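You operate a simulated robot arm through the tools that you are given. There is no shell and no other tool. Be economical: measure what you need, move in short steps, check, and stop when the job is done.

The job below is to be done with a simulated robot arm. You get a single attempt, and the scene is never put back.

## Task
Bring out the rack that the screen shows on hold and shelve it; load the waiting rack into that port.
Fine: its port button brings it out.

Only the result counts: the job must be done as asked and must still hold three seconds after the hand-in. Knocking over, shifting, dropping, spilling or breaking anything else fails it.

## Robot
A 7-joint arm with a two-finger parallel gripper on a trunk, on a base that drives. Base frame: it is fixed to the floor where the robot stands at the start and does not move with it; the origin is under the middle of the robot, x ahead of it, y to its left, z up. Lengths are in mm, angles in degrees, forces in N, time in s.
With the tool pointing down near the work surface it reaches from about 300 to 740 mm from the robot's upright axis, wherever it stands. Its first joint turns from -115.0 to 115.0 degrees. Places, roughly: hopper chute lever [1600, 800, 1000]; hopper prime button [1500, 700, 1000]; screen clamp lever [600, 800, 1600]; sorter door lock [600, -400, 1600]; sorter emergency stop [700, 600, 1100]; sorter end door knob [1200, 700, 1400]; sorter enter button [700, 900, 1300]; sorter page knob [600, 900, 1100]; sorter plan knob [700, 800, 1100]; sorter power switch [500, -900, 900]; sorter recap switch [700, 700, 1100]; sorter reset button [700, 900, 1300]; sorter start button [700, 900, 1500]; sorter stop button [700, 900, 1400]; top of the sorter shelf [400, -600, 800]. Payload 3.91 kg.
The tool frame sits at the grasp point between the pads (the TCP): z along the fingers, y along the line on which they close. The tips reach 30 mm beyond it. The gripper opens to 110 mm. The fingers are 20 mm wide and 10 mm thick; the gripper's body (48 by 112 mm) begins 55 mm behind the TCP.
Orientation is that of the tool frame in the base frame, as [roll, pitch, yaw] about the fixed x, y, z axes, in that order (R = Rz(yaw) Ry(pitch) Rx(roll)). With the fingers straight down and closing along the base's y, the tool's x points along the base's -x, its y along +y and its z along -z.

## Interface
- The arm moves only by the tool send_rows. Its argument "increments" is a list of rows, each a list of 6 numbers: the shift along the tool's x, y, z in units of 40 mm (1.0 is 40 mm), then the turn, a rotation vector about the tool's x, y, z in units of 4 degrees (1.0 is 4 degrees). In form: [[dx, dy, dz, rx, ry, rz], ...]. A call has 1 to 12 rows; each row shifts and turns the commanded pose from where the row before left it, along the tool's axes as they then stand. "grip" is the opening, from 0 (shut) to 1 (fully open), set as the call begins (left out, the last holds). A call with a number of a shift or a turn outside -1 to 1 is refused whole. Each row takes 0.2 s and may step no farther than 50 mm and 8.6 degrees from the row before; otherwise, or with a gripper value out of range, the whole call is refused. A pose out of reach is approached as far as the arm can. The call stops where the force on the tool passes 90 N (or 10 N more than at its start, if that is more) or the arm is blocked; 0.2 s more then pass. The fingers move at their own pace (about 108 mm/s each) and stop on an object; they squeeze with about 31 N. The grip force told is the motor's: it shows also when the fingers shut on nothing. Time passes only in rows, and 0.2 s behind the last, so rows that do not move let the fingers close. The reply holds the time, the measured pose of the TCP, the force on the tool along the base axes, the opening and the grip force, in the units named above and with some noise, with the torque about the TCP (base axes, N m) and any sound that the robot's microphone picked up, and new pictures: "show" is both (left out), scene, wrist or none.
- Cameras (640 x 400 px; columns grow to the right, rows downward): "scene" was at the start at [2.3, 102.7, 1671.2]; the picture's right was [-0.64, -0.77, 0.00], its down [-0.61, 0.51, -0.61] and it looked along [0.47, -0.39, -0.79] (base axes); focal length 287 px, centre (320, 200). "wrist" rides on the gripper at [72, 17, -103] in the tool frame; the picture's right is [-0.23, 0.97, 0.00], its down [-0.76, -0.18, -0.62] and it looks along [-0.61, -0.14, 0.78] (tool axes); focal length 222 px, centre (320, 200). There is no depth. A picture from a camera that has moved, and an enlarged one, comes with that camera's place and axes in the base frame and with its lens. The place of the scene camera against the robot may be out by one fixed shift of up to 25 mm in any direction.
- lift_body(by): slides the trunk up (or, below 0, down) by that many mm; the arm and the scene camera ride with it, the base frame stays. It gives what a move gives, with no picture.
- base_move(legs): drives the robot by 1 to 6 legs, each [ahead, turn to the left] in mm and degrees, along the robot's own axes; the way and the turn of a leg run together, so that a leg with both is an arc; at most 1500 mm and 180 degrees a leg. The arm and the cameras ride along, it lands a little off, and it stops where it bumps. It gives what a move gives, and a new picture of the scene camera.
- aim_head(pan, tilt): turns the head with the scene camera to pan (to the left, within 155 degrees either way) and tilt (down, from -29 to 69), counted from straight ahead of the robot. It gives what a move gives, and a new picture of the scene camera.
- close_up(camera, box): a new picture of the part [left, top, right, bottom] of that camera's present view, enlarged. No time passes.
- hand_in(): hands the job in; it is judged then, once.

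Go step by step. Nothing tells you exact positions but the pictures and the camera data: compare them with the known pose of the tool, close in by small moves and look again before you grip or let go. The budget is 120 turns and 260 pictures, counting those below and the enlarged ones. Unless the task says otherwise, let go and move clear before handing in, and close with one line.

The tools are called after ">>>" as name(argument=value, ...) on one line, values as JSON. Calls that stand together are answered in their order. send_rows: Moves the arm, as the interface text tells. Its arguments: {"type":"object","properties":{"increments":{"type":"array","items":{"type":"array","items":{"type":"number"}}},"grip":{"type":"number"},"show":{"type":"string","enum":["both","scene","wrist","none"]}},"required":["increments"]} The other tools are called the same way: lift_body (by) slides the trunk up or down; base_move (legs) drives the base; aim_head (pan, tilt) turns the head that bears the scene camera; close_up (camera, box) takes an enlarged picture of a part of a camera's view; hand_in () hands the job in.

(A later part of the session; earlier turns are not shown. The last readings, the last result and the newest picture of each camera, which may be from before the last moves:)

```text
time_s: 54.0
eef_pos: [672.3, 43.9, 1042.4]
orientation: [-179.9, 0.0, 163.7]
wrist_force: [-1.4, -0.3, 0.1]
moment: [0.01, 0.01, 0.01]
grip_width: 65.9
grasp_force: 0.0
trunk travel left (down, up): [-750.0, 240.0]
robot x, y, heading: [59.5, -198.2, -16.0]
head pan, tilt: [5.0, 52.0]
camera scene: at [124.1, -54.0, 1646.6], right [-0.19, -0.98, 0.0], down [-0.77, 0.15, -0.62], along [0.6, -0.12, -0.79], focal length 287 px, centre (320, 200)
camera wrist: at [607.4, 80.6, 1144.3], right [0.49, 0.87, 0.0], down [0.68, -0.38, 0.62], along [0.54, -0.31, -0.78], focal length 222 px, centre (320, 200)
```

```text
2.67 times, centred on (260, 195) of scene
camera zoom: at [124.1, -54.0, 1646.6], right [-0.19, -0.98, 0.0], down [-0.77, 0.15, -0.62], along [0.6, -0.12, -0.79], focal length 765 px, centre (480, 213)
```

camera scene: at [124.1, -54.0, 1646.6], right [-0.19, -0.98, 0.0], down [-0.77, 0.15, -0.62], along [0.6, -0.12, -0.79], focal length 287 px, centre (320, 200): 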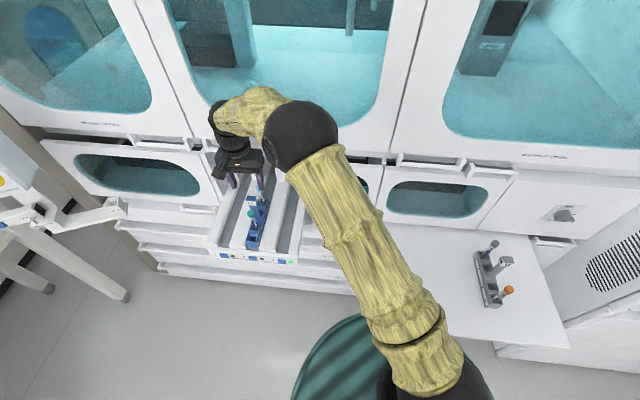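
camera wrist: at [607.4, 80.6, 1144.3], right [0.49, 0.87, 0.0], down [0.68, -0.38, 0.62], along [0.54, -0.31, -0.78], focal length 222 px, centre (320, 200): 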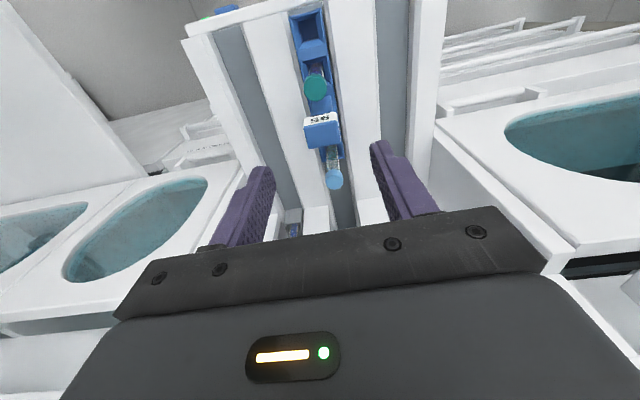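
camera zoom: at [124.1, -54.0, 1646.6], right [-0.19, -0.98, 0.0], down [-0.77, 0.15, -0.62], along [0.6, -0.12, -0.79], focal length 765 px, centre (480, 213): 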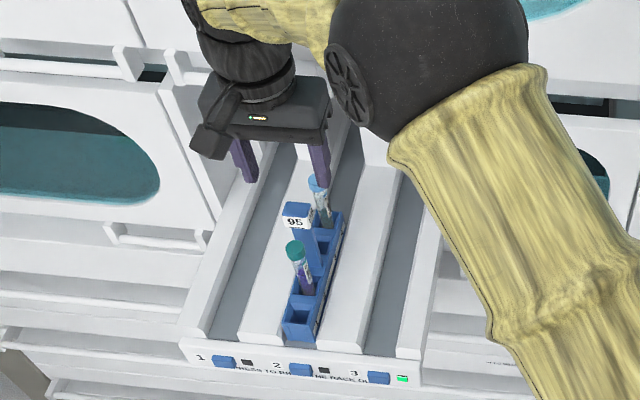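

Two wrist views place the flag's top centre at (674, 45, 957), almost directly under the gripper. I'll descend to TCP z 942 and check.

>>> send_rows(increments=[[-0.05, 0.05, 0.5, 0, 0, 0], [0, 0, 0.5, 0, 0, 0], [0, 0, 0.5, 0, 0, 0], [0, 0, 0.5, 0, 0, 0], [0, 0, 0.5, 0, 0, 0], [0, 0, 0, 0, 0, 0]], show="both")

>>> close_up(camera="scene", box=[200, 120, 320, 270])

```text
time_s: 55.4
eef_pos: [675.1, 44.6, 940.6]
orientation: [179.9, 0.0, 163.7]
wrist_force: [0.7, -0.3, -1.0]
moment: [-0.03, -0.01, -0.02]
grip_width: 66.1
grasp_force: 0.0
trunk travel left (down, up): [-750.0, 240.0]
robot x, y, heading: [61.3, -202.0, -16.1]
head pan, tilt: [5.0, 52.0]
camera scene: at [124.1, -53.9, 1646.6], right [-0.19, -0.98, 0.0], down [-0.77, 0.15, -0.62], along [0.6, -0.12, -0.79], focal length 287 px, centre (320, 200)
camera wrist: at [609.4, 80.2, 1042.5], right [0.49, 0.87, 0.0], down [0.68, -0.38, 0.62], along [0.54, -0.31, -0.78], focal length 222 px, centre (320, 200)
```

scene: 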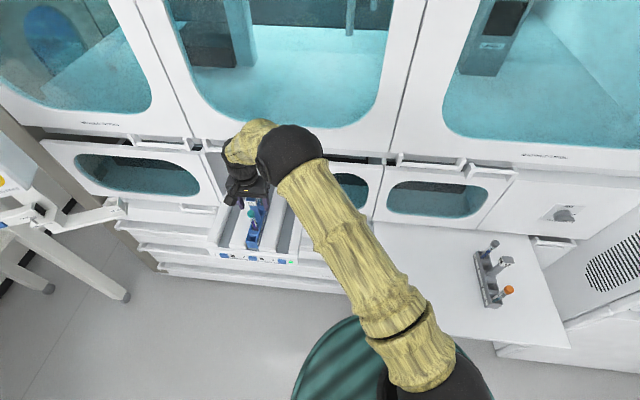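
wrist: 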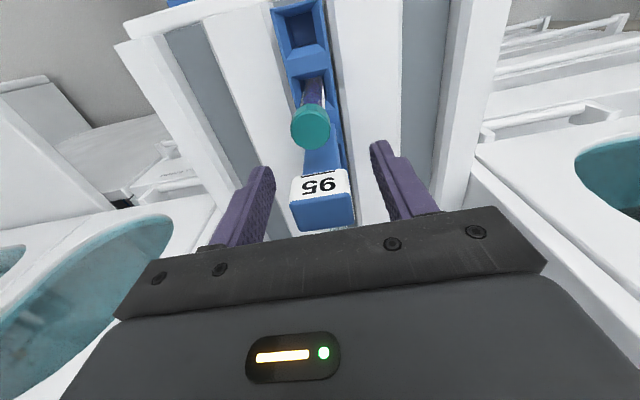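

```text
2.67 times, centred on (260, 195) of scene
camera zoom: at [124.1, -53.9, 1646.6], right [-0.19, -0.98, 0.0], down [-0.77, 0.15, -0.62], along [0.6, -0.12, -0.79], focal length 765 px, centre (480, 213)
```

zoom: 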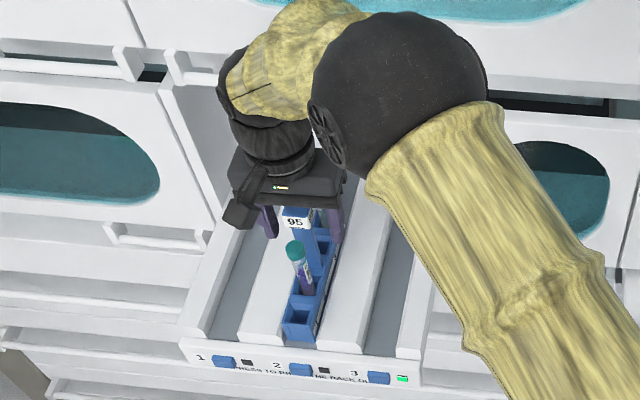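

The flag is centred between the fingers. I'll close the grip and lift 40 mm gently.

>>> send_rows(increments=[[0, 0, 0, 0, 0, 0], [0, 0, 0, 0, 0, 0], [0, 0, 0, 0, 0, 0]], grip=0, show="none")

>>> send_rows(increments=[[0, 0, -0.25, 0, 0, 0], [0, 0, -0.5, 0, 0, 0], [0, 0, -0.5, 0, 0, 0], [0, 0, 0, 0, 0, 0]], show="both")

```text
time_s: 56.2
eef_pos: [675.2, 43.9, 940.1]
orientation: [-180.0, 0.0, 163.7]
wrist_force: [-0.1, -0.1, 0.2]
moment: [-0.01, 0.01, -0.01]
grip_width: 29.6
grasp_force: 31.0
trunk travel left (down, up): [-750.0, 240.0]
robot x, y, heading: [62.2, -201.1, -16.2]
head pan, tilt: [5.0, 52.0]
```

```text
time_s: 57.2
eef_pos: [674.4, 43.7, 988.9]
orientation: [-179.8, -0.1, 163.7]
wrist_force: [0.0, -1.0, -1.2]
moment: [0.01, 0.03, 0.01]
grip_width: 29.5
grasp_force: 30.9
trunk travel left (down, up): [-750.0, 240.0]
robot x, y, heading: [61.5, -200.7, -16.2]
head pan, tilt: [5.0, 52.0]
camera scene: at [124.6, -53.8, 1646.5], right [-0.19, -0.98, 0.0], down [-0.77, 0.15, -0.62], along [0.6, -0.12, -0.79], focal length 287 px, centre (320, 200)
camera wrist: at [609.6, 79.8, 1091.1], right [0.49, 0.87, 0.0], down [0.68, -0.38, 0.62], along [0.54, -0.31, -0.78], focal length 222 px, centre (320, 200)
```

scene: 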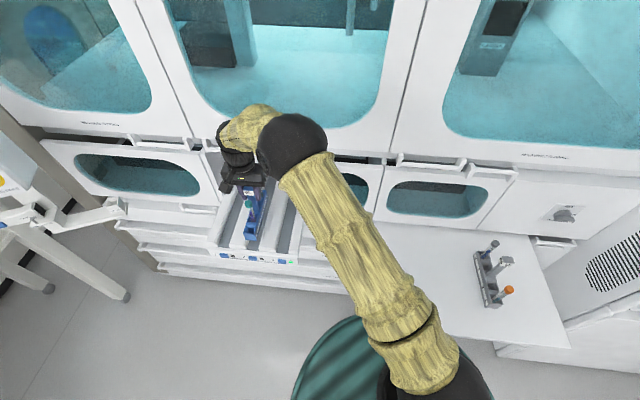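
wrist: 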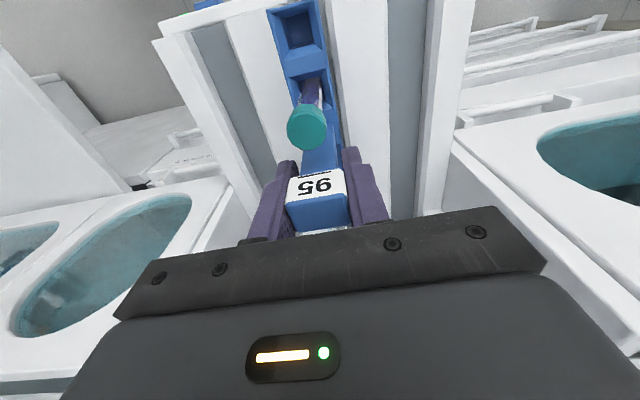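

Rack 95 is held securely. I'll lift it clear, bring it outward and carry it to the right, to above the free left part of the shelf.

>>> send_rows(increments=[[0, 0, -0.9, 0, 0, 0], [0, 0, -0.9, 0, 0, 0], [0, 0, -0.9, 0, 0, 0], [0.9, 0, 0, 0, 0, 0], [0.9, 0, 0, 0, 0, 0], [0.9, 0, 0, 0, 0, 0], [0.2, 0, 0, 0, 0, 0]], show="none")

>>> send_rows(increments=[[0, -0.8, 0, 0, 0, 0], [0, -1, 0, 0, 0, 0], [0, -1, 0, 0, 0, 0], [0, -1, 0, 0, 0, 0], [0, -1, 0, 0, 0, 0], [0, -1, 0, 0, 0, 0], [0, -1, 0, 0, 0, 0], [0, -1, 0, 0, 0, 0], [0, -1, 0, 0, 0, 0], [0, -1, 0, 0, 0, 0], [0, -0.8, 0, 0, 0, 0], [0, 0, 0, 0, 0, 0]], show="both")

```text
time_s: 58.8
eef_pos: [565.8, 77.5, 1096.8]
orientation: [180.0, 0.0, 163.7]
wrist_force: [-0.2, 0.1, -1.1]
moment: [0.0, -0.02, 0.02]
grip_width: 29.8
grasp_force: 30.8
trunk travel left (down, up): [-750.0, 240.0]
robot x, y, heading: [58.5, -201.3, -16.1]
head pan, tilt: [5.0, 52.0]
```

```text
time_s: 61.4
eef_pos: [445.5, -331.3, 1097.2]
orientation: [179.9, 0.0, 163.7]
wrist_force: [-0.7, 0.4, -0.4]
moment: [0.0, -0.06, -0.01]
grip_width: 29.3
grasp_force: 30.9
trunk travel left (down, up): [-750.0, 240.0]
robot x, y, heading: [61.1, -201.6, -16.2]
head pan, tilt: [5.0, 52.0]
camera scene: at [124.4, -53.7, 1646.6], right [-0.19, -0.98, 0.0], down [-0.77, 0.15, -0.62], along [0.6, -0.12, -0.79], focal length 287 px, centre (320, 200)
camera wrist: at [381.1, -295.5, 1199.6], right [0.49, 0.87, 0.0], down [0.68, -0.38, 0.62], along [0.54, -0.31, -0.78], focal length 222 px, centre (320, 200)
```

scene: 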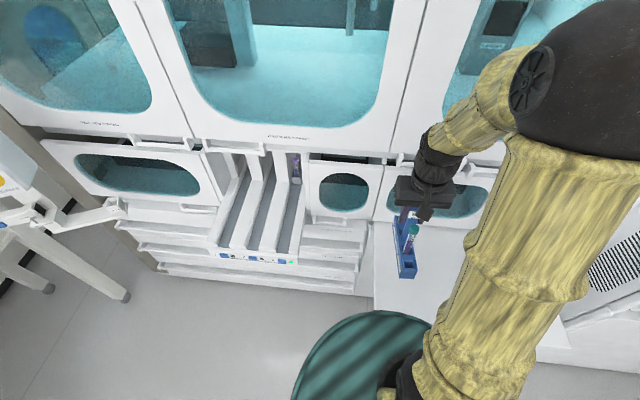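
wrist: 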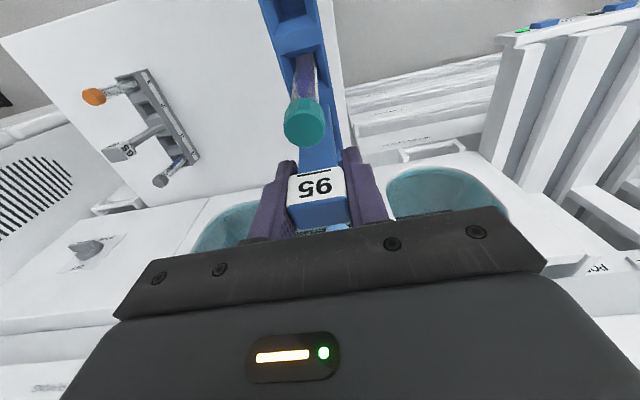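

Now above the shelf's left part. I'll move 136 mm more to the right, and use the two wrist views to measure rack 65's flag and the shelf height.

>>> close_up(camera="wrist", box=[60, 50, 220, 200])

>>> send_rows(increments=[[0, -0.8, 0, 0, 0, 0], [0, -0.9, 0, 0, 0, 0], [0, -0.9, 0, 0, 0, 0], [0, -0.8, 0, 0, 0, 0], [0, 0, 0, 0, 0, 0]], show="both")

>>> close_up(camera="wrist", box=[0, 20, 220, 220])

```text
2.67 times, centred on (140, 125) of wrist
camera zoom: at [381.1, -295.5, 1199.6], right [0.49, 0.87, 0.0], down [0.68, -0.38, 0.62], along [0.54, -0.31, -0.78], focal length 592 px, centre (800, 400)
```

zoom: 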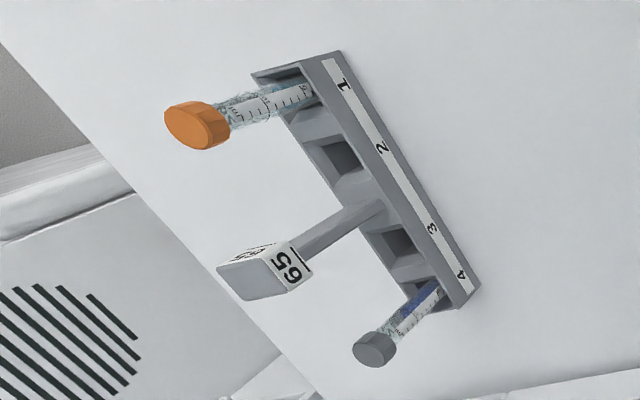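

```text
time_s: 62.6
eef_pos: [407.3, -461.3, 1099.6]
orientation: [179.9, 0.0, 163.6]
wrist_force: [-0.1, -0.7, -2.0]
moment: [0.0, -0.02, -0.01]
grip_width: 29.6
grasp_force: 30.7
trunk travel left (down, up): [-750.0, 240.0]
robot x, y, heading: [57.3, -198.7, -16.1]
head pan, tilt: [5.0, 52.0]
camera scene: at [124.3, -53.7, 1646.6], right [-0.19, -0.98, 0.0], down [-0.77, 0.15, -0.62], along [0.6, -0.12, -0.79], focal length 287 px, centre (320, 200)
camera wrist: at [342.0, -425.6, 1201.4], right [0.49, 0.87, 0.0], down [0.68, -0.38, 0.62], along [0.54, -0.31, -0.78], focal length 222 px, centre (320, 200)
```

scene: 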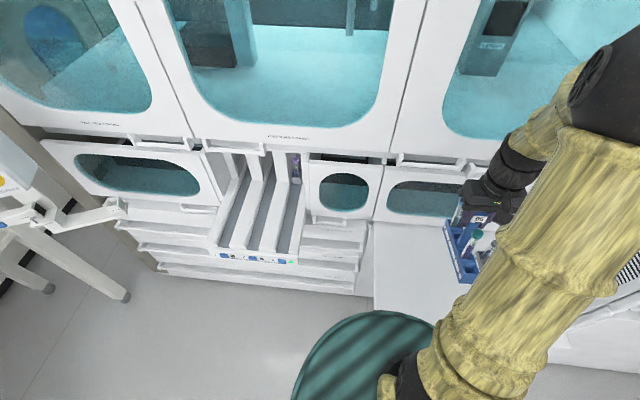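
wrist: 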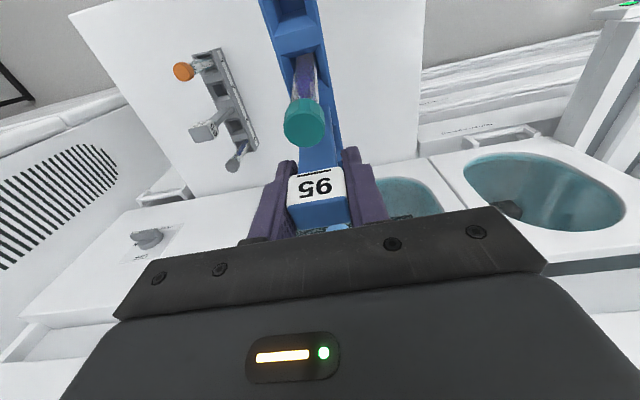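

```text
2.00 times, centred on (110, 120) of wrist
camera zoom: at [342.0, -425.6, 1201.4], right [0.49, 0.87, 0.0], down [0.68, -0.38, 0.62], along [0.54, -0.31, -0.78], focal length 444 px, centre (740, 360)
```

zoom: 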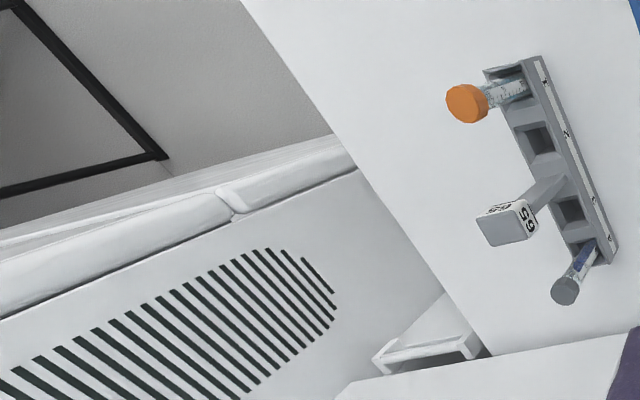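

Rack 65's flag top is at (367.5, -627, 907), about 50 mm below the flag height in the lane, so rack 95 should rest on the shelf with the TCP near z 890. I'll nudge it 10 mm inward and lower to 897.

>>> send_rows(increments=[[-0.27, 0, 0.8, 0, 0, 0], [0, 0, 0.9, 0, 0, 0], [0, 0, 0.9, 0, 0, 0], [0, 0, 0.9, 0, 0, 0], [0, 0, 0.8, 0, 0, 0], [0, 0, 0.5, 0, 0, 0], [0, 0, 0.26, 0, 0, 0], [0, 0, 0, 0, 0, 0]], show="both")

```text
time_s: 64.4
eef_pos: [415.2, -462.5, 898.5]
orientation: [-179.9, 0.3, 163.7]
wrist_force: [-7.1, 1.5, 23.0]
moment: [-0.18, -0.67, -0.02]
grip_width: 29.9
grasp_force: 31.0
trunk travel left (down, up): [-750.0, 240.0]
robot x, y, heading: [61.9, -200.0, -16.1]
head pan, tilt: [5.0, 52.0]
camera scene: at [121.3, -52.5, 1646.7], right [-0.19, -0.98, 0.0], down [-0.77, 0.15, -0.62], along [0.61, -0.12, -0.79], focal length 287 px, centre (320, 200)
camera wrist: at [350.1, -426.4, 999.9], right [0.49, 0.87, 0.0], down [0.68, -0.38, 0.63], along [0.54, -0.31, -0.78], focal length 222 px, centre (320, 200)
```

scene: 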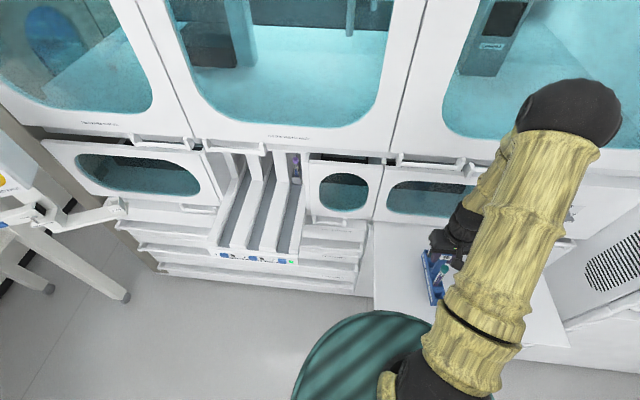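
wrist: 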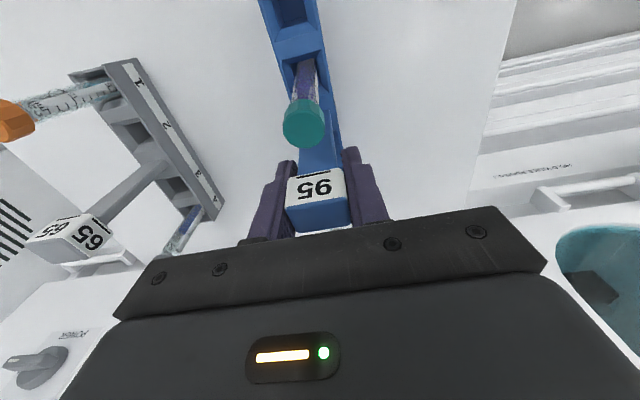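

There is contact at about z 898.5: the rack is on the shelf. I'll relieve the pressure by 1 mm, then look at how it sits before letting go.

>>> send_rows(increments=[[0, 0, -0.03, 0, 0, 0], [0, 0, 0, 0, 0, 0]], show="none")

>>> close_up(camera="scene", box=[370, 210, 470, 320])

>>> close_up(camera="wrist", box=[200, 0, 420, 240])

```text
time_s: 65.0
eef_pos: [416.6, -463.9, 898.1]
orientation: [179.9, -0.1, 163.8]
wrist_force: [-5.4, 1.6, 15.8]
moment: [-0.09, -0.25, -0.01]
grip_width: 29.5
grasp_force: 31.0
trunk travel left (down, up): [-750.0, 240.0]
robot x, y, heading: [57.7, -203.2, -15.9]
head pan, tilt: [5.0, 52.0]
```

```text
3.64 times, centred on (420, 265) of scene
camera zoom: at [122.0, -53.0, 1646.5], right [-0.19, -0.98, 0.0], down [-0.77, 0.15, -0.62], along [0.6, -0.12, -0.79], focal length 1043 px, centre (-44, -36)
```

zoom: 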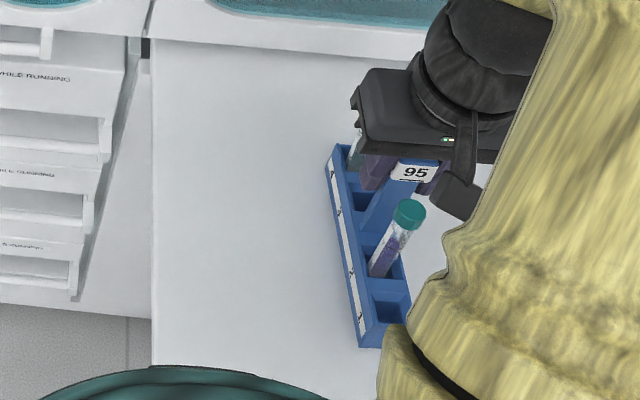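

```text
1.67 times, centred on (310, 120) of wrist
camera zoom: at [350.8, -426.8, 1000.2], right [0.49, 0.87, 0.0], down [0.68, -0.38, 0.62], along [0.54, -0.31, -0.78], focal length 370 px, centre (337, 333)
```

zoom: 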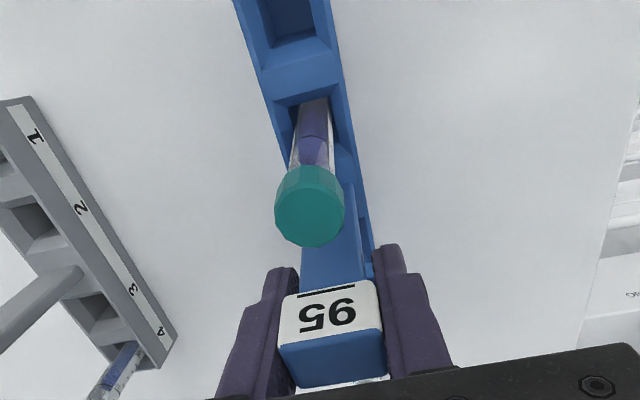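

The number strips are on both sides of the rack. It sits flat on the shelf, so I'll ease up a little more and release.

>>> send_rows(increments=[[0, 0, -0.03, 0, 0, 0], [0, 0, 0, 0, 0, 0]], show="none")

>>> send_rows(increments=[[0, 0, 0, 0, 0, 0], [0, 0, 0, 0, 0, 0]], grip=0.6, show="both")

>>> close_up(camera="scene", box=[415, 235, 475, 315])

```text
time_s: 65.6
eef_pos: [416.8, -463.0, 897.0]
orientation: [180.0, -0.1, 163.7]
wrist_force: [-1.2, 0.7, 6.5]
moment: [0.03, -0.14, 0.02]
grip_width: 29.4
grasp_force: 30.7
trunk travel left (down, up): [-750.0, 240.0]
robot x, y, heading: [60.7, -201.4, -16.2]
head pan, tilt: [5.0, 52.0]
```

```text
time_s: 66.2
eef_pos: [415.7, -462.8, 898.4]
orientation: [-180.0, 0.0, 163.8]
wrist_force: [1.1, 0.2, -0.4]
moment: [0.02, 0.01, 0.01]
grip_width: 66.4
grasp_force: 0.1
trunk travel left (down, up): [-750.0, 240.0]
robot x, y, heading: [59.7, -204.1, -16.1]
head pan, tilt: [5.0, 52.0]
camera scene: at [124.3, -54.2, 1646.6], right [-0.19, -0.98, 0.0], down [-0.77, 0.15, -0.62], along [0.6, -0.12, -0.79], focal length 287 px, centre (320, 200)
camera wrist: at [352.2, -427.5, 1000.1], right [0.49, 0.87, 0.0], down [0.68, -0.38, 0.62], along [0.54, -0.31, -0.78], focal length 222 px, centre (320, 200)
```

scene: 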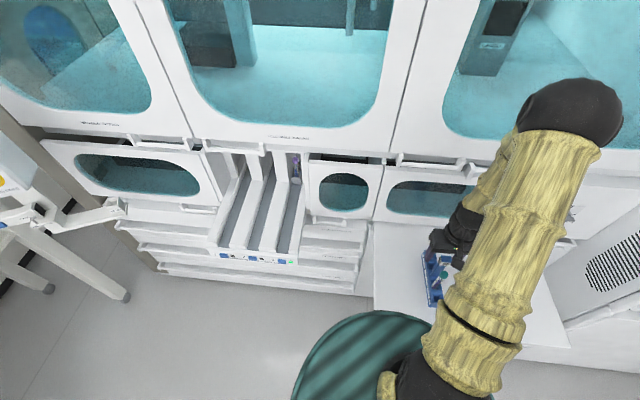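
wrist: 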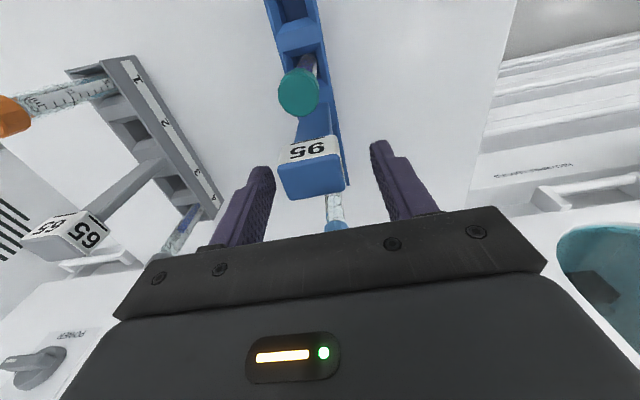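

```text
5.00 times, centred on (445, 275) of scene
camera zoom: at [124.3, -54.2, 1646.6], right [-0.19, -0.98, 0.0], down [-0.77, 0.15, -0.62], along [0.6, -0.12, -0.79], focal length 1434 px, centre (-305, -175)
```

zoom: 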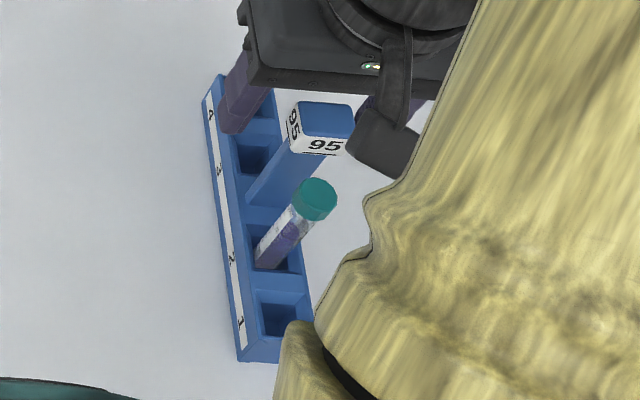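

Rack 95 now stands on the shelf with its "1" end facing me. Rack 65 also has its "1" end facing me, so it can go into the lane without being turned. I'll lift clear and move over rack 65.

>>> send_rows(increments=[[0, 0, -0.5, 0, 0, 0], [0, 0, -0.7, 0, 0, 0], [0, 0, -0.7, 0, 0, 0], [0, 0, -0.7, 0, 0, 0], [0, -0.9, 0, 0, 0, 0], [0, -0.9, 0, 0, 0, 0], [0, -0.9, 0, 0, 0, 0], [0, -0.9, 0, 0, 0, 0], [0, -0.68, 0, 0, 0, 0], [0, 0, 0, 0, 0, 0]], show="both")

```text
time_s: 68.4
eef_pos: [366.7, -628.9, 1002.6]
orientation: [180.0, 0.0, 163.7]
wrist_force: [0.4, 0.1, -0.5]
moment: [0.0, 0.04, -0.06]
grip_width: 66.0
grasp_force: 0.0
trunk travel left (down, up): [-750.0, 240.0]
robot x, y, heading: [59.5, -199.9, -16.2]
head pan, tilt: [5.0, 52.0]
camera scene: at [124.2, -53.8, 1646.6], right [-0.19, -0.98, 0.0], down [-0.77, 0.15, -0.62], along [0.6, -0.12, -0.79], focal length 287 px, centre (320, 200)
camera wrist: at [300.7, -592.7, 1103.8], right [0.49, 0.87, 0.0], down [0.68, -0.38, 0.62], along [0.54, -0.31, -0.78], focal length 222 px, centre (320, 200)
```

scene: 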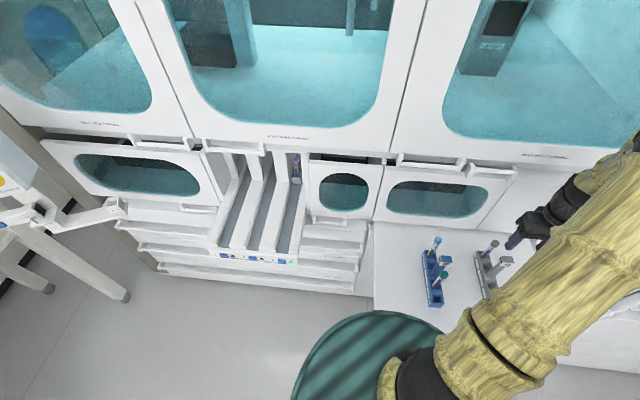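
wrist: 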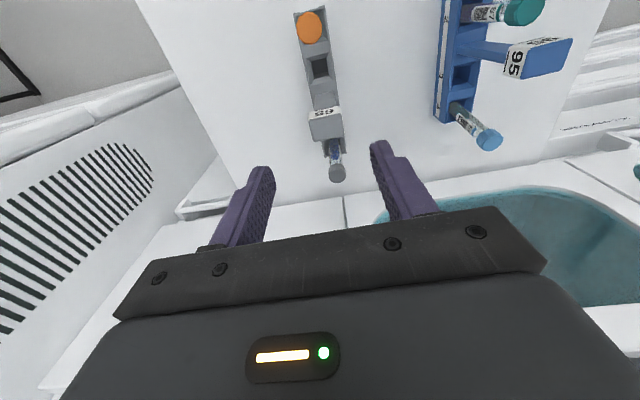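

The flag is centred within about 4 mm. I'll correct sideways, descend to z 887, check and grip.

>>> send_rows(increments=[[0, 0.09, 0.5, 0, 0, 0], [0, 0, 0.6, 0, 0, 0], [0, 0, 0.6, 0, 0, 0], [0, 0, 0.6, 0, 0, 0], [0, 0, 0.59, 0, 0, 0], [0, 0, 0, 0, 0, 0]], show="wrist")

```text
time_s: 69.8
eef_pos: [369.2, -624.4, 887.2]
orientation: [179.9, 0.2, 163.8]
wrist_force: [0.6, -0.1, 0.1]
moment: [0.01, 0.02, 0.01]
grip_width: 65.9
grasp_force: 0.0
trunk travel left (down, up): [-750.0, 240.0]
robot x, y, heading: [59.3, -200.2, -16.1]
head pan, tilt: [5.0, 52.0]
camera wrist: at [303.9, -587.3, 988.7], right [0.49, 0.87, 0.0], down [0.68, -0.38, 0.62], along [0.54, -0.31, -0.78], focal length 222 px, centre (320, 200)
```

wrist: 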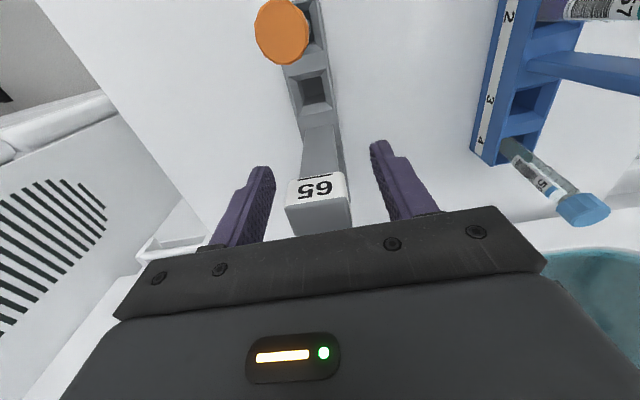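

The flag is centred. I'll grip and lift rack 65.

>>> send_rows(increments=[[0, 0, 0, 0, 0, 0], [0, 0, 0, 0, 0, 0], [0, 0, 0, 0, 0, 0]], grip=0, show="none")

>>> send_rows(increments=[[0, 0, -0.25, 0, 0, 0], [0, 0, -0.5, 0, 0, 0], [0, 0, -0.8, 0, 0, 0], [0, 0, -0.9, 0, 0, 0], [0, 0, -0.9, 0, 0, 0], [0, 0, -0.9, 0, 0, 0], [0, 0, -0.9, 0, 0, 0], [0, 0, 0, 0, 0, 0]], show="both")

```text
time_s: 70.6
eef_pos: [369.7, -622.8, 886.8]
orientation: [180.0, 0.1, 163.6]
wrist_force: [0.1, -0.4, -0.7]
moment: [0.01, 0.01, 0.01]
grip_width: 29.9
grasp_force: 30.8
trunk travel left (down, up): [-750.0, 240.0]
robot x, y, heading: [65.6, -201.7, -16.2]
head pan, tilt: [5.0, 52.0]
```

```text
time_s: 72.4
eef_pos: [369.7, -626.1, 1092.9]
orientation: [-180.0, 0.0, 163.6]
wrist_force: [1.4, -0.6, -1.5]
moment: [0.0, -0.01, 0.0]
grip_width: 29.9
grasp_force: 31.3
trunk travel left (down, up): [-750.0, 240.0]
robot x, y, heading: [61.6, -196.9, -16.2]
head pan, tilt: [5.0, 52.0]
camera scene: at [124.4, -54.6, 1646.6], right [-0.19, -0.98, 0.0], down [-0.77, 0.15, -0.62], along [0.6, -0.12, -0.79], focal length 287 px, centre (320, 200)
camera wrist: at [304.8, -590.0, 1194.5], right [0.49, 0.87, 0.0], down [0.68, -0.38, 0.62], along [0.54, -0.31, -0.78], focal length 222 px, centre (320, 200)
```

scene: 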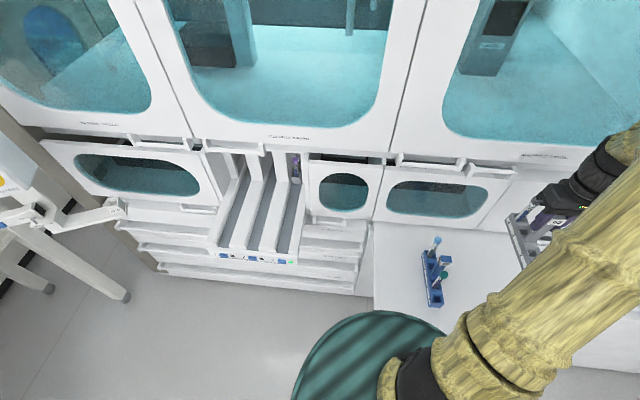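
wrist: 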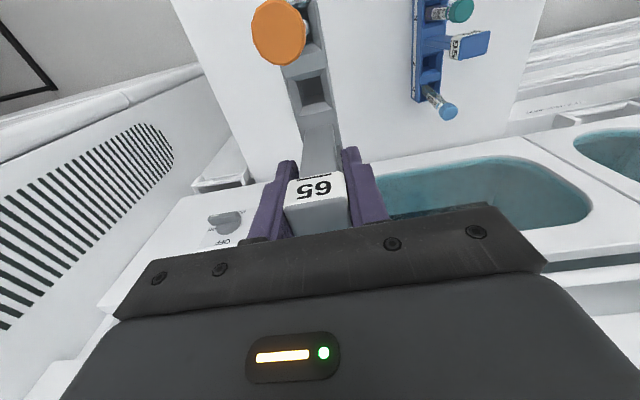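

Rack 65 is held level. I'll carry it at this height back to in front of lane 2; it clears rack 95 by about 58 mm.

>>> send_rows(increments=[[0, 0.8, 0, 0, 0, 0], [0, 1, 0, 0, 0, 0], [0, 1, 0, 0, 0, 0], [0, 1, 0, 0, 0, 0], [0, 1, 0, 0, 0, 0], [0, 1, 0, 0, 0, 0], [0, 1, 0, 0, 0, 0], [0, 1, 0, 0, 0, 0], [0, 1, 0, 0, 0, 0], [0, 1, 0, 0, 0, 0], [0, 1, 0, 0, 0, 0], [0, 1, 0, 0, 0, 0]], show="none")

>>> send_rows(increments=[[0, 1, 0, 0, 0, 0], [0, 1, 0, 0, 0, 0], [0, 1, 0, 0, 0, 0], [0, 1, 0, 0, 0, 0], [0, 1, 0, 0, 0, 0], [0, 1, 0, 0, 0, 0], [0, 0.44, 0, 0, 0, 0], [0, 0, 0, 0, 0, 0]], show="both")

```text
time_s: 75.0
eef_pos: [500.2, -168.7, 1093.0]
orientation: [-179.9, 0.1, 163.8]
wrist_force: [0.5, 0.2, -1.4]
moment: [0.0, 0.05, -0.01]
grip_width: 29.4
grasp_force: 31.0
trunk travel left (down, up): [-750.0, 240.0]
robot x, y, heading: [58.4, -202.3, -15.9]
head pan, tilt: [5.0, 52.0]
```

```text
time_s: 76.8
eef_pos: [572.9, 75.5, 1094.1]
orientation: [-179.9, 0.0, 163.7]
wrist_force: [0.0, -0.7, -1.8]
moment: [0.01, -0.04, -0.01]
grip_width: 29.9
grasp_force: 31.4
trunk travel left (down, up): [-750.0, 240.0]
robot x, y, heading: [61.6, -198.7, -16.0]
head pan, tilt: [5.0, 52.0]
camera scene: at [124.2, -53.9, 1646.6], right [-0.19, -0.98, 0.0], down [-0.77, 0.15, -0.62], along [0.6, -0.12, -0.79], focal length 287 px, centre (320, 200)
camera wrist: at [508.0, 112.3, 1195.7], right [0.49, 0.87, 0.0], down [0.68, -0.38, 0.62], along [0.54, -0.31, -0.78], focal length 222 px, centre (320, 200)
```

scene: 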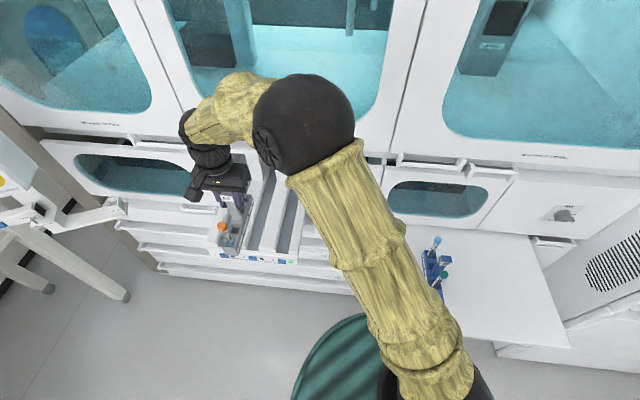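
wrist: 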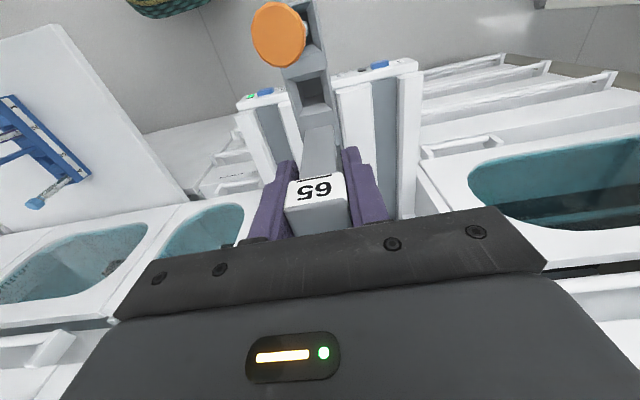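

I'll move rack 65 over lane 2, where rack 95 had been, and lower to about 48 mm above its seat for a check.

>>> send_rows(increments=[[-0.7, -0.035, 0, 0, 0, 0], [-0.8, 0, 0, 0, 0, 0], [-0.8, 0, 0, 0, 0, 0], [-0.56, 0, 0, 0, 0, 0], [0, 0, 0.7, 0, 0, 0], [0, 0, 0.8, 0, 0, 0], [0, 0, 0.7, 0, 0, 0], [0, 0, 0.5, 0, 0, 0], [0, 0, 0, 0, 0, 0]], show="both")

>>> close_up(camera="scene", box=[205, 150, 315, 280])

>>> close_up(camera="wrist", box=[200, 0, 420, 240])

```text
time_s: 78.8
eef_pos: [686.3, 43.4, 983.7]
orientation: [180.0, 0.0, 163.7]
wrist_force: [0.9, -0.5, -1.1]
moment: [0.0, -0.03, 0.01]
grip_width: 29.9
grasp_force: 31.1
trunk travel left (down, up): [-750.0, 240.0]
robot x, y, heading: [58.9, -203.1, -16.3]
head pan, tilt: [5.0, 52.0]
camera scene: at [125.0, -53.9, 1646.5], right [-0.19, -0.98, 0.0], down [-0.77, 0.15, -0.62], along [0.6, -0.12, -0.79], focal length 287 px, centre (320, 200)
camera wrist: at [621.5, 80.2, 1085.6], right [0.49, 0.87, 0.0], down [0.68, -0.38, 0.62], along [0.54, -0.31, -0.78], focal length 222 px, centre (320, 200)
```

scene: 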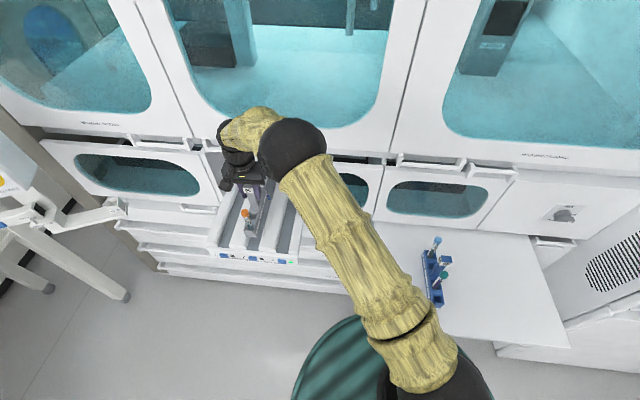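
wrist: 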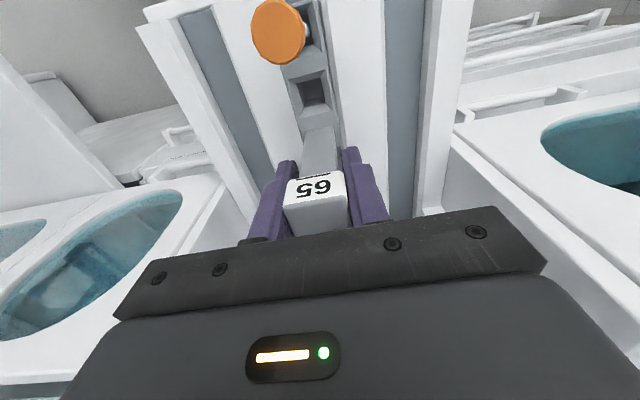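

```text
3.08 times, centred on (260, 215) of scene
camera zoom: at [125.0, -53.9, 1646.5], right [-0.19, -0.98, 0.0], down [-0.77, 0.15, -0.62], along [0.6, -0.12, -0.79], focal length 883 px, centre (505, 154)
```

zoom: 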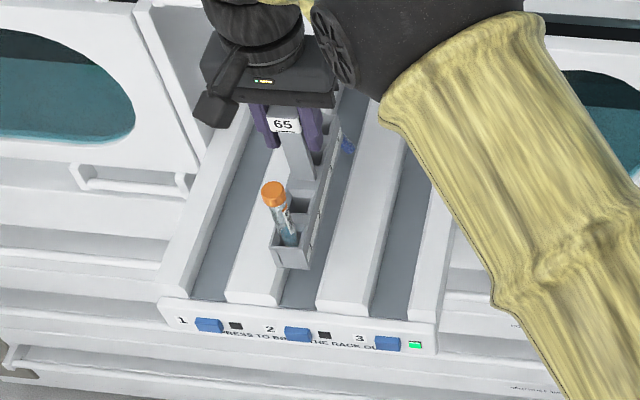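

```text
1.67 times, centred on (310, 120) of wrist
camera zoom: at [621.5, 80.2, 1085.6], right [0.49, 0.87, 0.0], down [0.68, -0.38, 0.62], along [0.54, -0.31, -0.78], focal length 370 px, centre (337, 333)
```

zoom: 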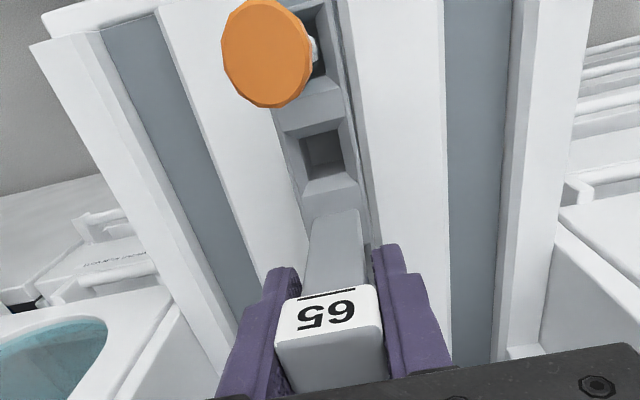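

It's lined up to within a few mm. I'll correct 2.5 mm to the right and turn by about 0.8°, then lower in small steps, watching the force.

>>> send_rows(increments=[[0, -0.065, 0, 0, 0, 0.2], [0, 0, 0.3, 0, 0, 0], [0, 0, 0.3, 0, 0, 0], [0, 0, 0.25, 0, 0, 0], [0, 0, 0, 0, 0, 0]], show="wrist")

>>> close_up(camera="scene", box=[215, 170, 305, 275])

```text
time_s: 80.0
eef_pos: [684.4, 40.6, 951.7]
orientation: [-180.0, 0.0, 162.8]
wrist_force: [0.6, 0.5, -0.9]
moment: [0.01, 0.03, 0.01]
grip_width: 29.7
grasp_force: 31.5
trunk travel left (down, up): [-750.0, 240.0]
robot x, y, heading: [61.9, -203.3, -16.1]
head pan, tilt: [5.0, 52.0]
camera wrist: at [619.7, 77.1, 1052.6], right [0.5, 0.86, 0.0], down [0.68, -0.39, 0.62], along [0.54, -0.31, -0.78], focal length 222 px, centre (320, 200)
```

wrist: 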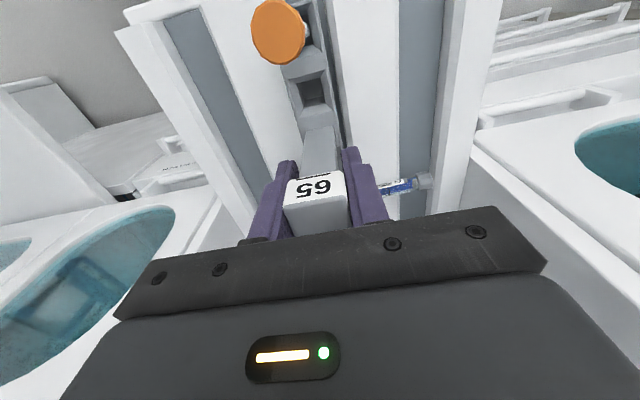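

```text
3.81 times, centred on (260, 222) of scene
camera zoom: at [124.3, -53.9, 1646.6], right [-0.19, -0.98, 0.0], down [-0.77, 0.15, -0.62], along [0.6, -0.12, -0.79], focal length 1093 px, centre (549, 114)
```

zoom: 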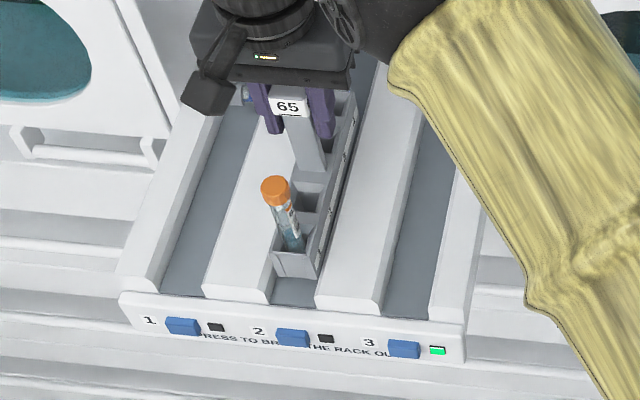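

There is a tube lying sideways beside the left finger in the wrist view. I need to look closely before moving any further.

>>> close_up(camera="wrist", box=[330, 140, 450, 220])

>>> close_up(camera="scene", box=[245, 175, 325, 245])

>>> close_up(camera="scene", box=[255, 170, 305, 215])

```text
5.00 times, centred on (390, 180) of wrist
camera zoom: at [619.7, 77.1, 1052.6], right [0.5, 0.86, 0.0], down [0.68, -0.39, 0.62], along [0.54, -0.31, -0.78], focal length 1111 px, centre (-30, 300)
```

zoom: 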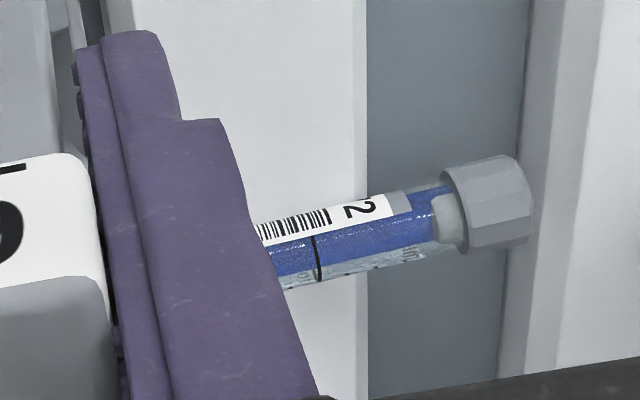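

```text
5.71 times, centred on (285, 210) of scene
camera zoom: at [124.3, -53.9, 1646.6], right [-0.19, -0.98, 0.0], down [-0.77, 0.15, -0.62], along [0.6, -0.12, -0.79], focal length 1639 px, centre (520, 143)
```

zoom: 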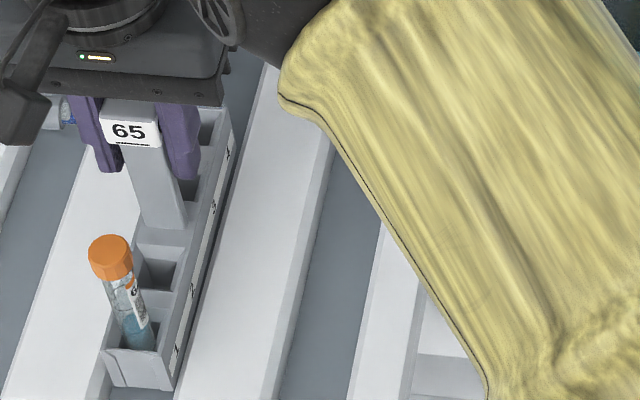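

```text
8.89 times, centred on (280, 192) of scene
camera zoom: at [124.3, -53.9, 1646.6], right [-0.19, -0.98, 0.0], down [-0.77, 0.15, -0.62], along [0.6, -0.12, -0.79], focal length 2550 px, centre (676, 267)
```

zoom: 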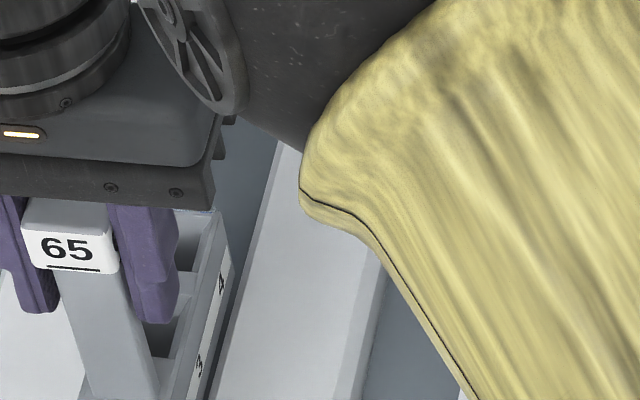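

The grey-capped tube has come out of slot 4. It probably caught the door handle above the port, and it's now lying across the lane 1 side. I'll raise the rack a little, draw it outward and view the tube, so that I can put it back.

>>> send_rows(increments=[[0, 0, -0.4, 0, 0, 0], [0, 0, -0.6, 0, 0, 0], [0.5, 0, 0, 0, 0, 0], [0.8, 0, 0, 0, 0, 0], [0.8, 0, 0, 0, 0, 0], [0, 0, 0, 0, 0, 0]], show="both")

>>> close_up(camera="scene", box=[205, 150, 315, 280])

```text
time_s: 81.4
eef_pos: [604.1, 65.3, 987.7]
orientation: [180.0, 0.0, 162.9]
wrist_force: [-0.7, 0.3, -1.3]
moment: [0.0, 0.0, 0.01]
grip_width: 29.3
grasp_force: 31.2
trunk travel left (down, up): [-750.0, 240.0]
robot x, y, heading: [63.9, -200.3, -16.1]
head pan, tilt: [5.0, 52.0]
camera scene: at [124.8, -53.9, 1646.6], right [-0.19, -0.98, 0.0], down [-0.77, 0.15, -0.62], along [0.6, -0.12, -0.79], focal length 287 px, centre (320, 200)
camera wrist: at [539.5, 102.2, 1090.4], right [0.5, 0.86, 0.0], down [0.68, -0.39, 0.62], along [0.54, -0.31, -0.78], focal length 222 px, centre (320, 200)
```

scene: 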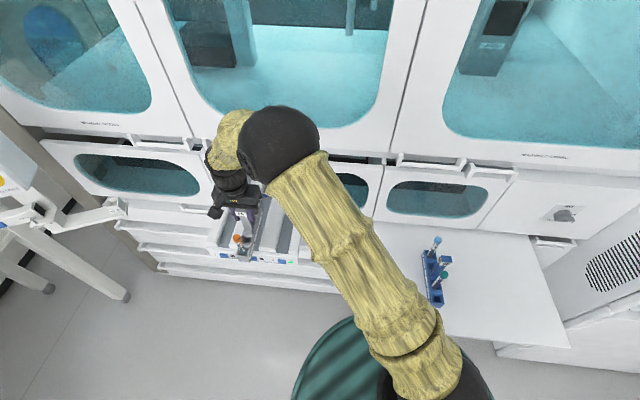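
wrist: 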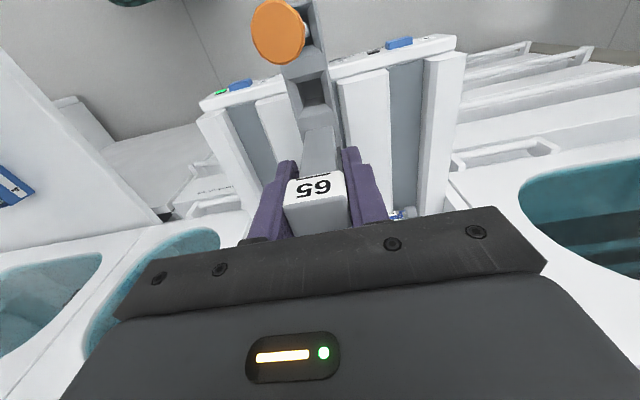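

```text
3.08 times, centred on (260, 215) of scene
camera zoom: at [124.8, -53.9, 1646.6], right [-0.19, -0.98, 0.0], down [-0.77, 0.15, -0.62], along [0.6, -0.12, -0.79], focal length 883 px, centre (505, 154)
```

zoom: 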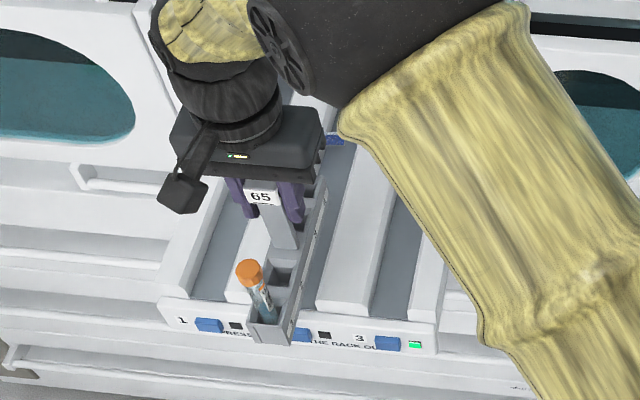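

The tube is lying across the lanes near the port mouths. I'll park rack 65 back at its original shelf spot, then return for the tube with a free gripper.

>>> send_rows(increments=[[0, 0, -0.8, 0, 0, 0], [0, 0, -0.9, 0, 0, 0], [0.53, 0, -0.9, 0, 0, 0], [0, -0.8, 0, 0, 0, 0], [0, -1, 0, 0, 0, 0], [0, -1, 0, 0, 0, 0], [0, -1, 0, 0, 0, 0], [0, -1, 0, 0, 0, 0], [0, -1, 0, 0, 0, 0], [0, -1, 0, 0, 0, 0], [0, -1, 0, 0, 0, 0], [0, -1, 0, 0, 0, 0]], show="scene")

>>> send_rows(increments=[[0, -1, 0, 0, 0, 0], [0, -1, 0, 0, 0, 0], [0, -1, 0, 0, 0, 0], [0, -1, 0, 0, 0, 0], [0, -1, 0, 0, 0, 0], [0, -1, 0, 0, 0, 0], [0, -1, 0, 0, 0, 0], [0, -1, 0, 0, 0, 0], [0, -1, 0, 0, 0, 0], [0, -0.4, 0, 0, 0, 0], [0, 0, 0, 0, 0, 0]], show="scene")

>>> close_up(camera="scene", box=[205, 140, 315, 270])

```text
time_s: 84.0
eef_pos: [480.3, -268.8, 1094.9]
orientation: [180.0, 0.1, 163.0]
wrist_force: [-0.2, 0.3, -1.0]
moment: [-0.02, -0.02, 0.01]
grip_width: 29.7
grasp_force: 31.1
trunk travel left (down, up): [-750.0, 240.0]
robot x, y, heading: [61.0, -198.6, -15.9]
head pan, tilt: [5.0, 52.0]
camera scene: at [124.0, -55.1, 1646.7], right [-0.19, -0.98, 0.0], down [-0.77, 0.15, -0.62], along [0.6, -0.12, -0.79], focal length 287 px, centre (320, 200)
```

scene: 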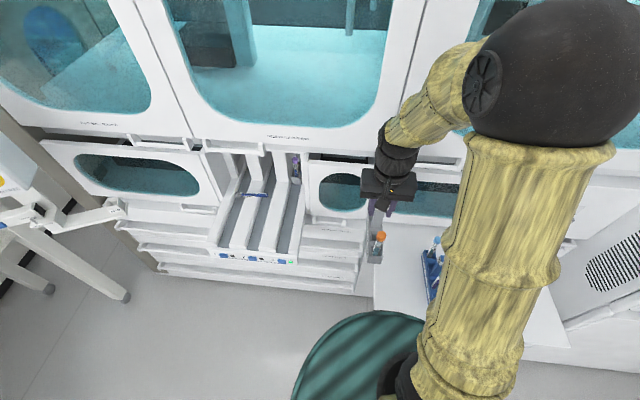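

```text
time_s: 86.4
eef_pos: [367.5, -623.1, 1097.8]
orientation: [-179.9, 0.1, 162.9]
wrist_force: [0.6, 0.1, -1.6]
moment: [-0.01, 0.0, -0.02]
grip_width: 29.4
grasp_force: 30.8
trunk travel left (down, up): [-750.0, 240.0]
robot x, y, heading: [57.3, -203.3, -16.3]
head pan, tilt: [5.0, 52.0]
camera scene: at [124.2, -54.1, 1646.6], right [-0.19, -0.98, 0.0], down [-0.77, 0.15, -0.62], along [0.6, -0.12, -0.79], focal length 287 px, centre (320, 200)
```

scene: 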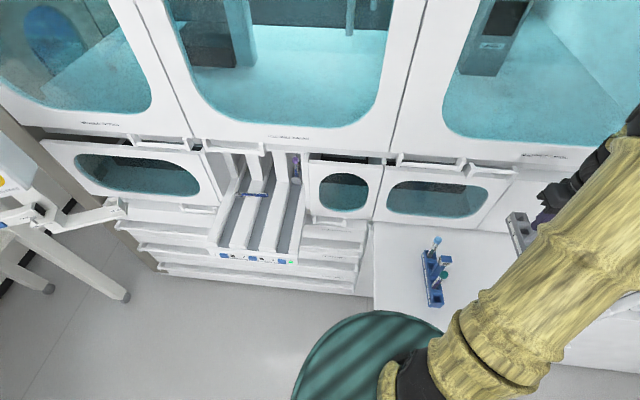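

```text
3.08 times, centred on (260, 205) of scene
camera zoom: at [124.2, -54.1, 1646.6], right [-0.19, -0.98, 0.0], down [-0.77, 0.15, -0.62], along [0.6, -0.12, -0.79], focal length 883 px, centre (505, 185)
```

zoom: 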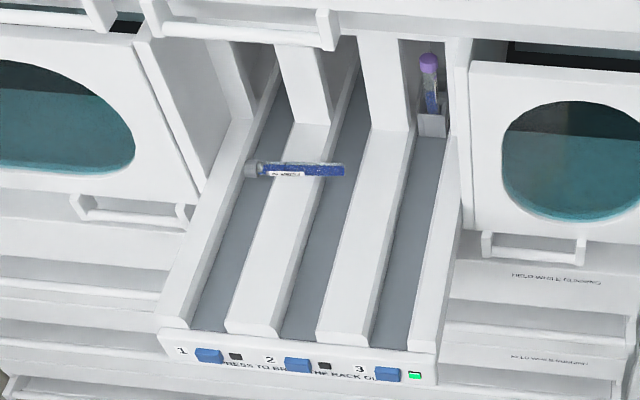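

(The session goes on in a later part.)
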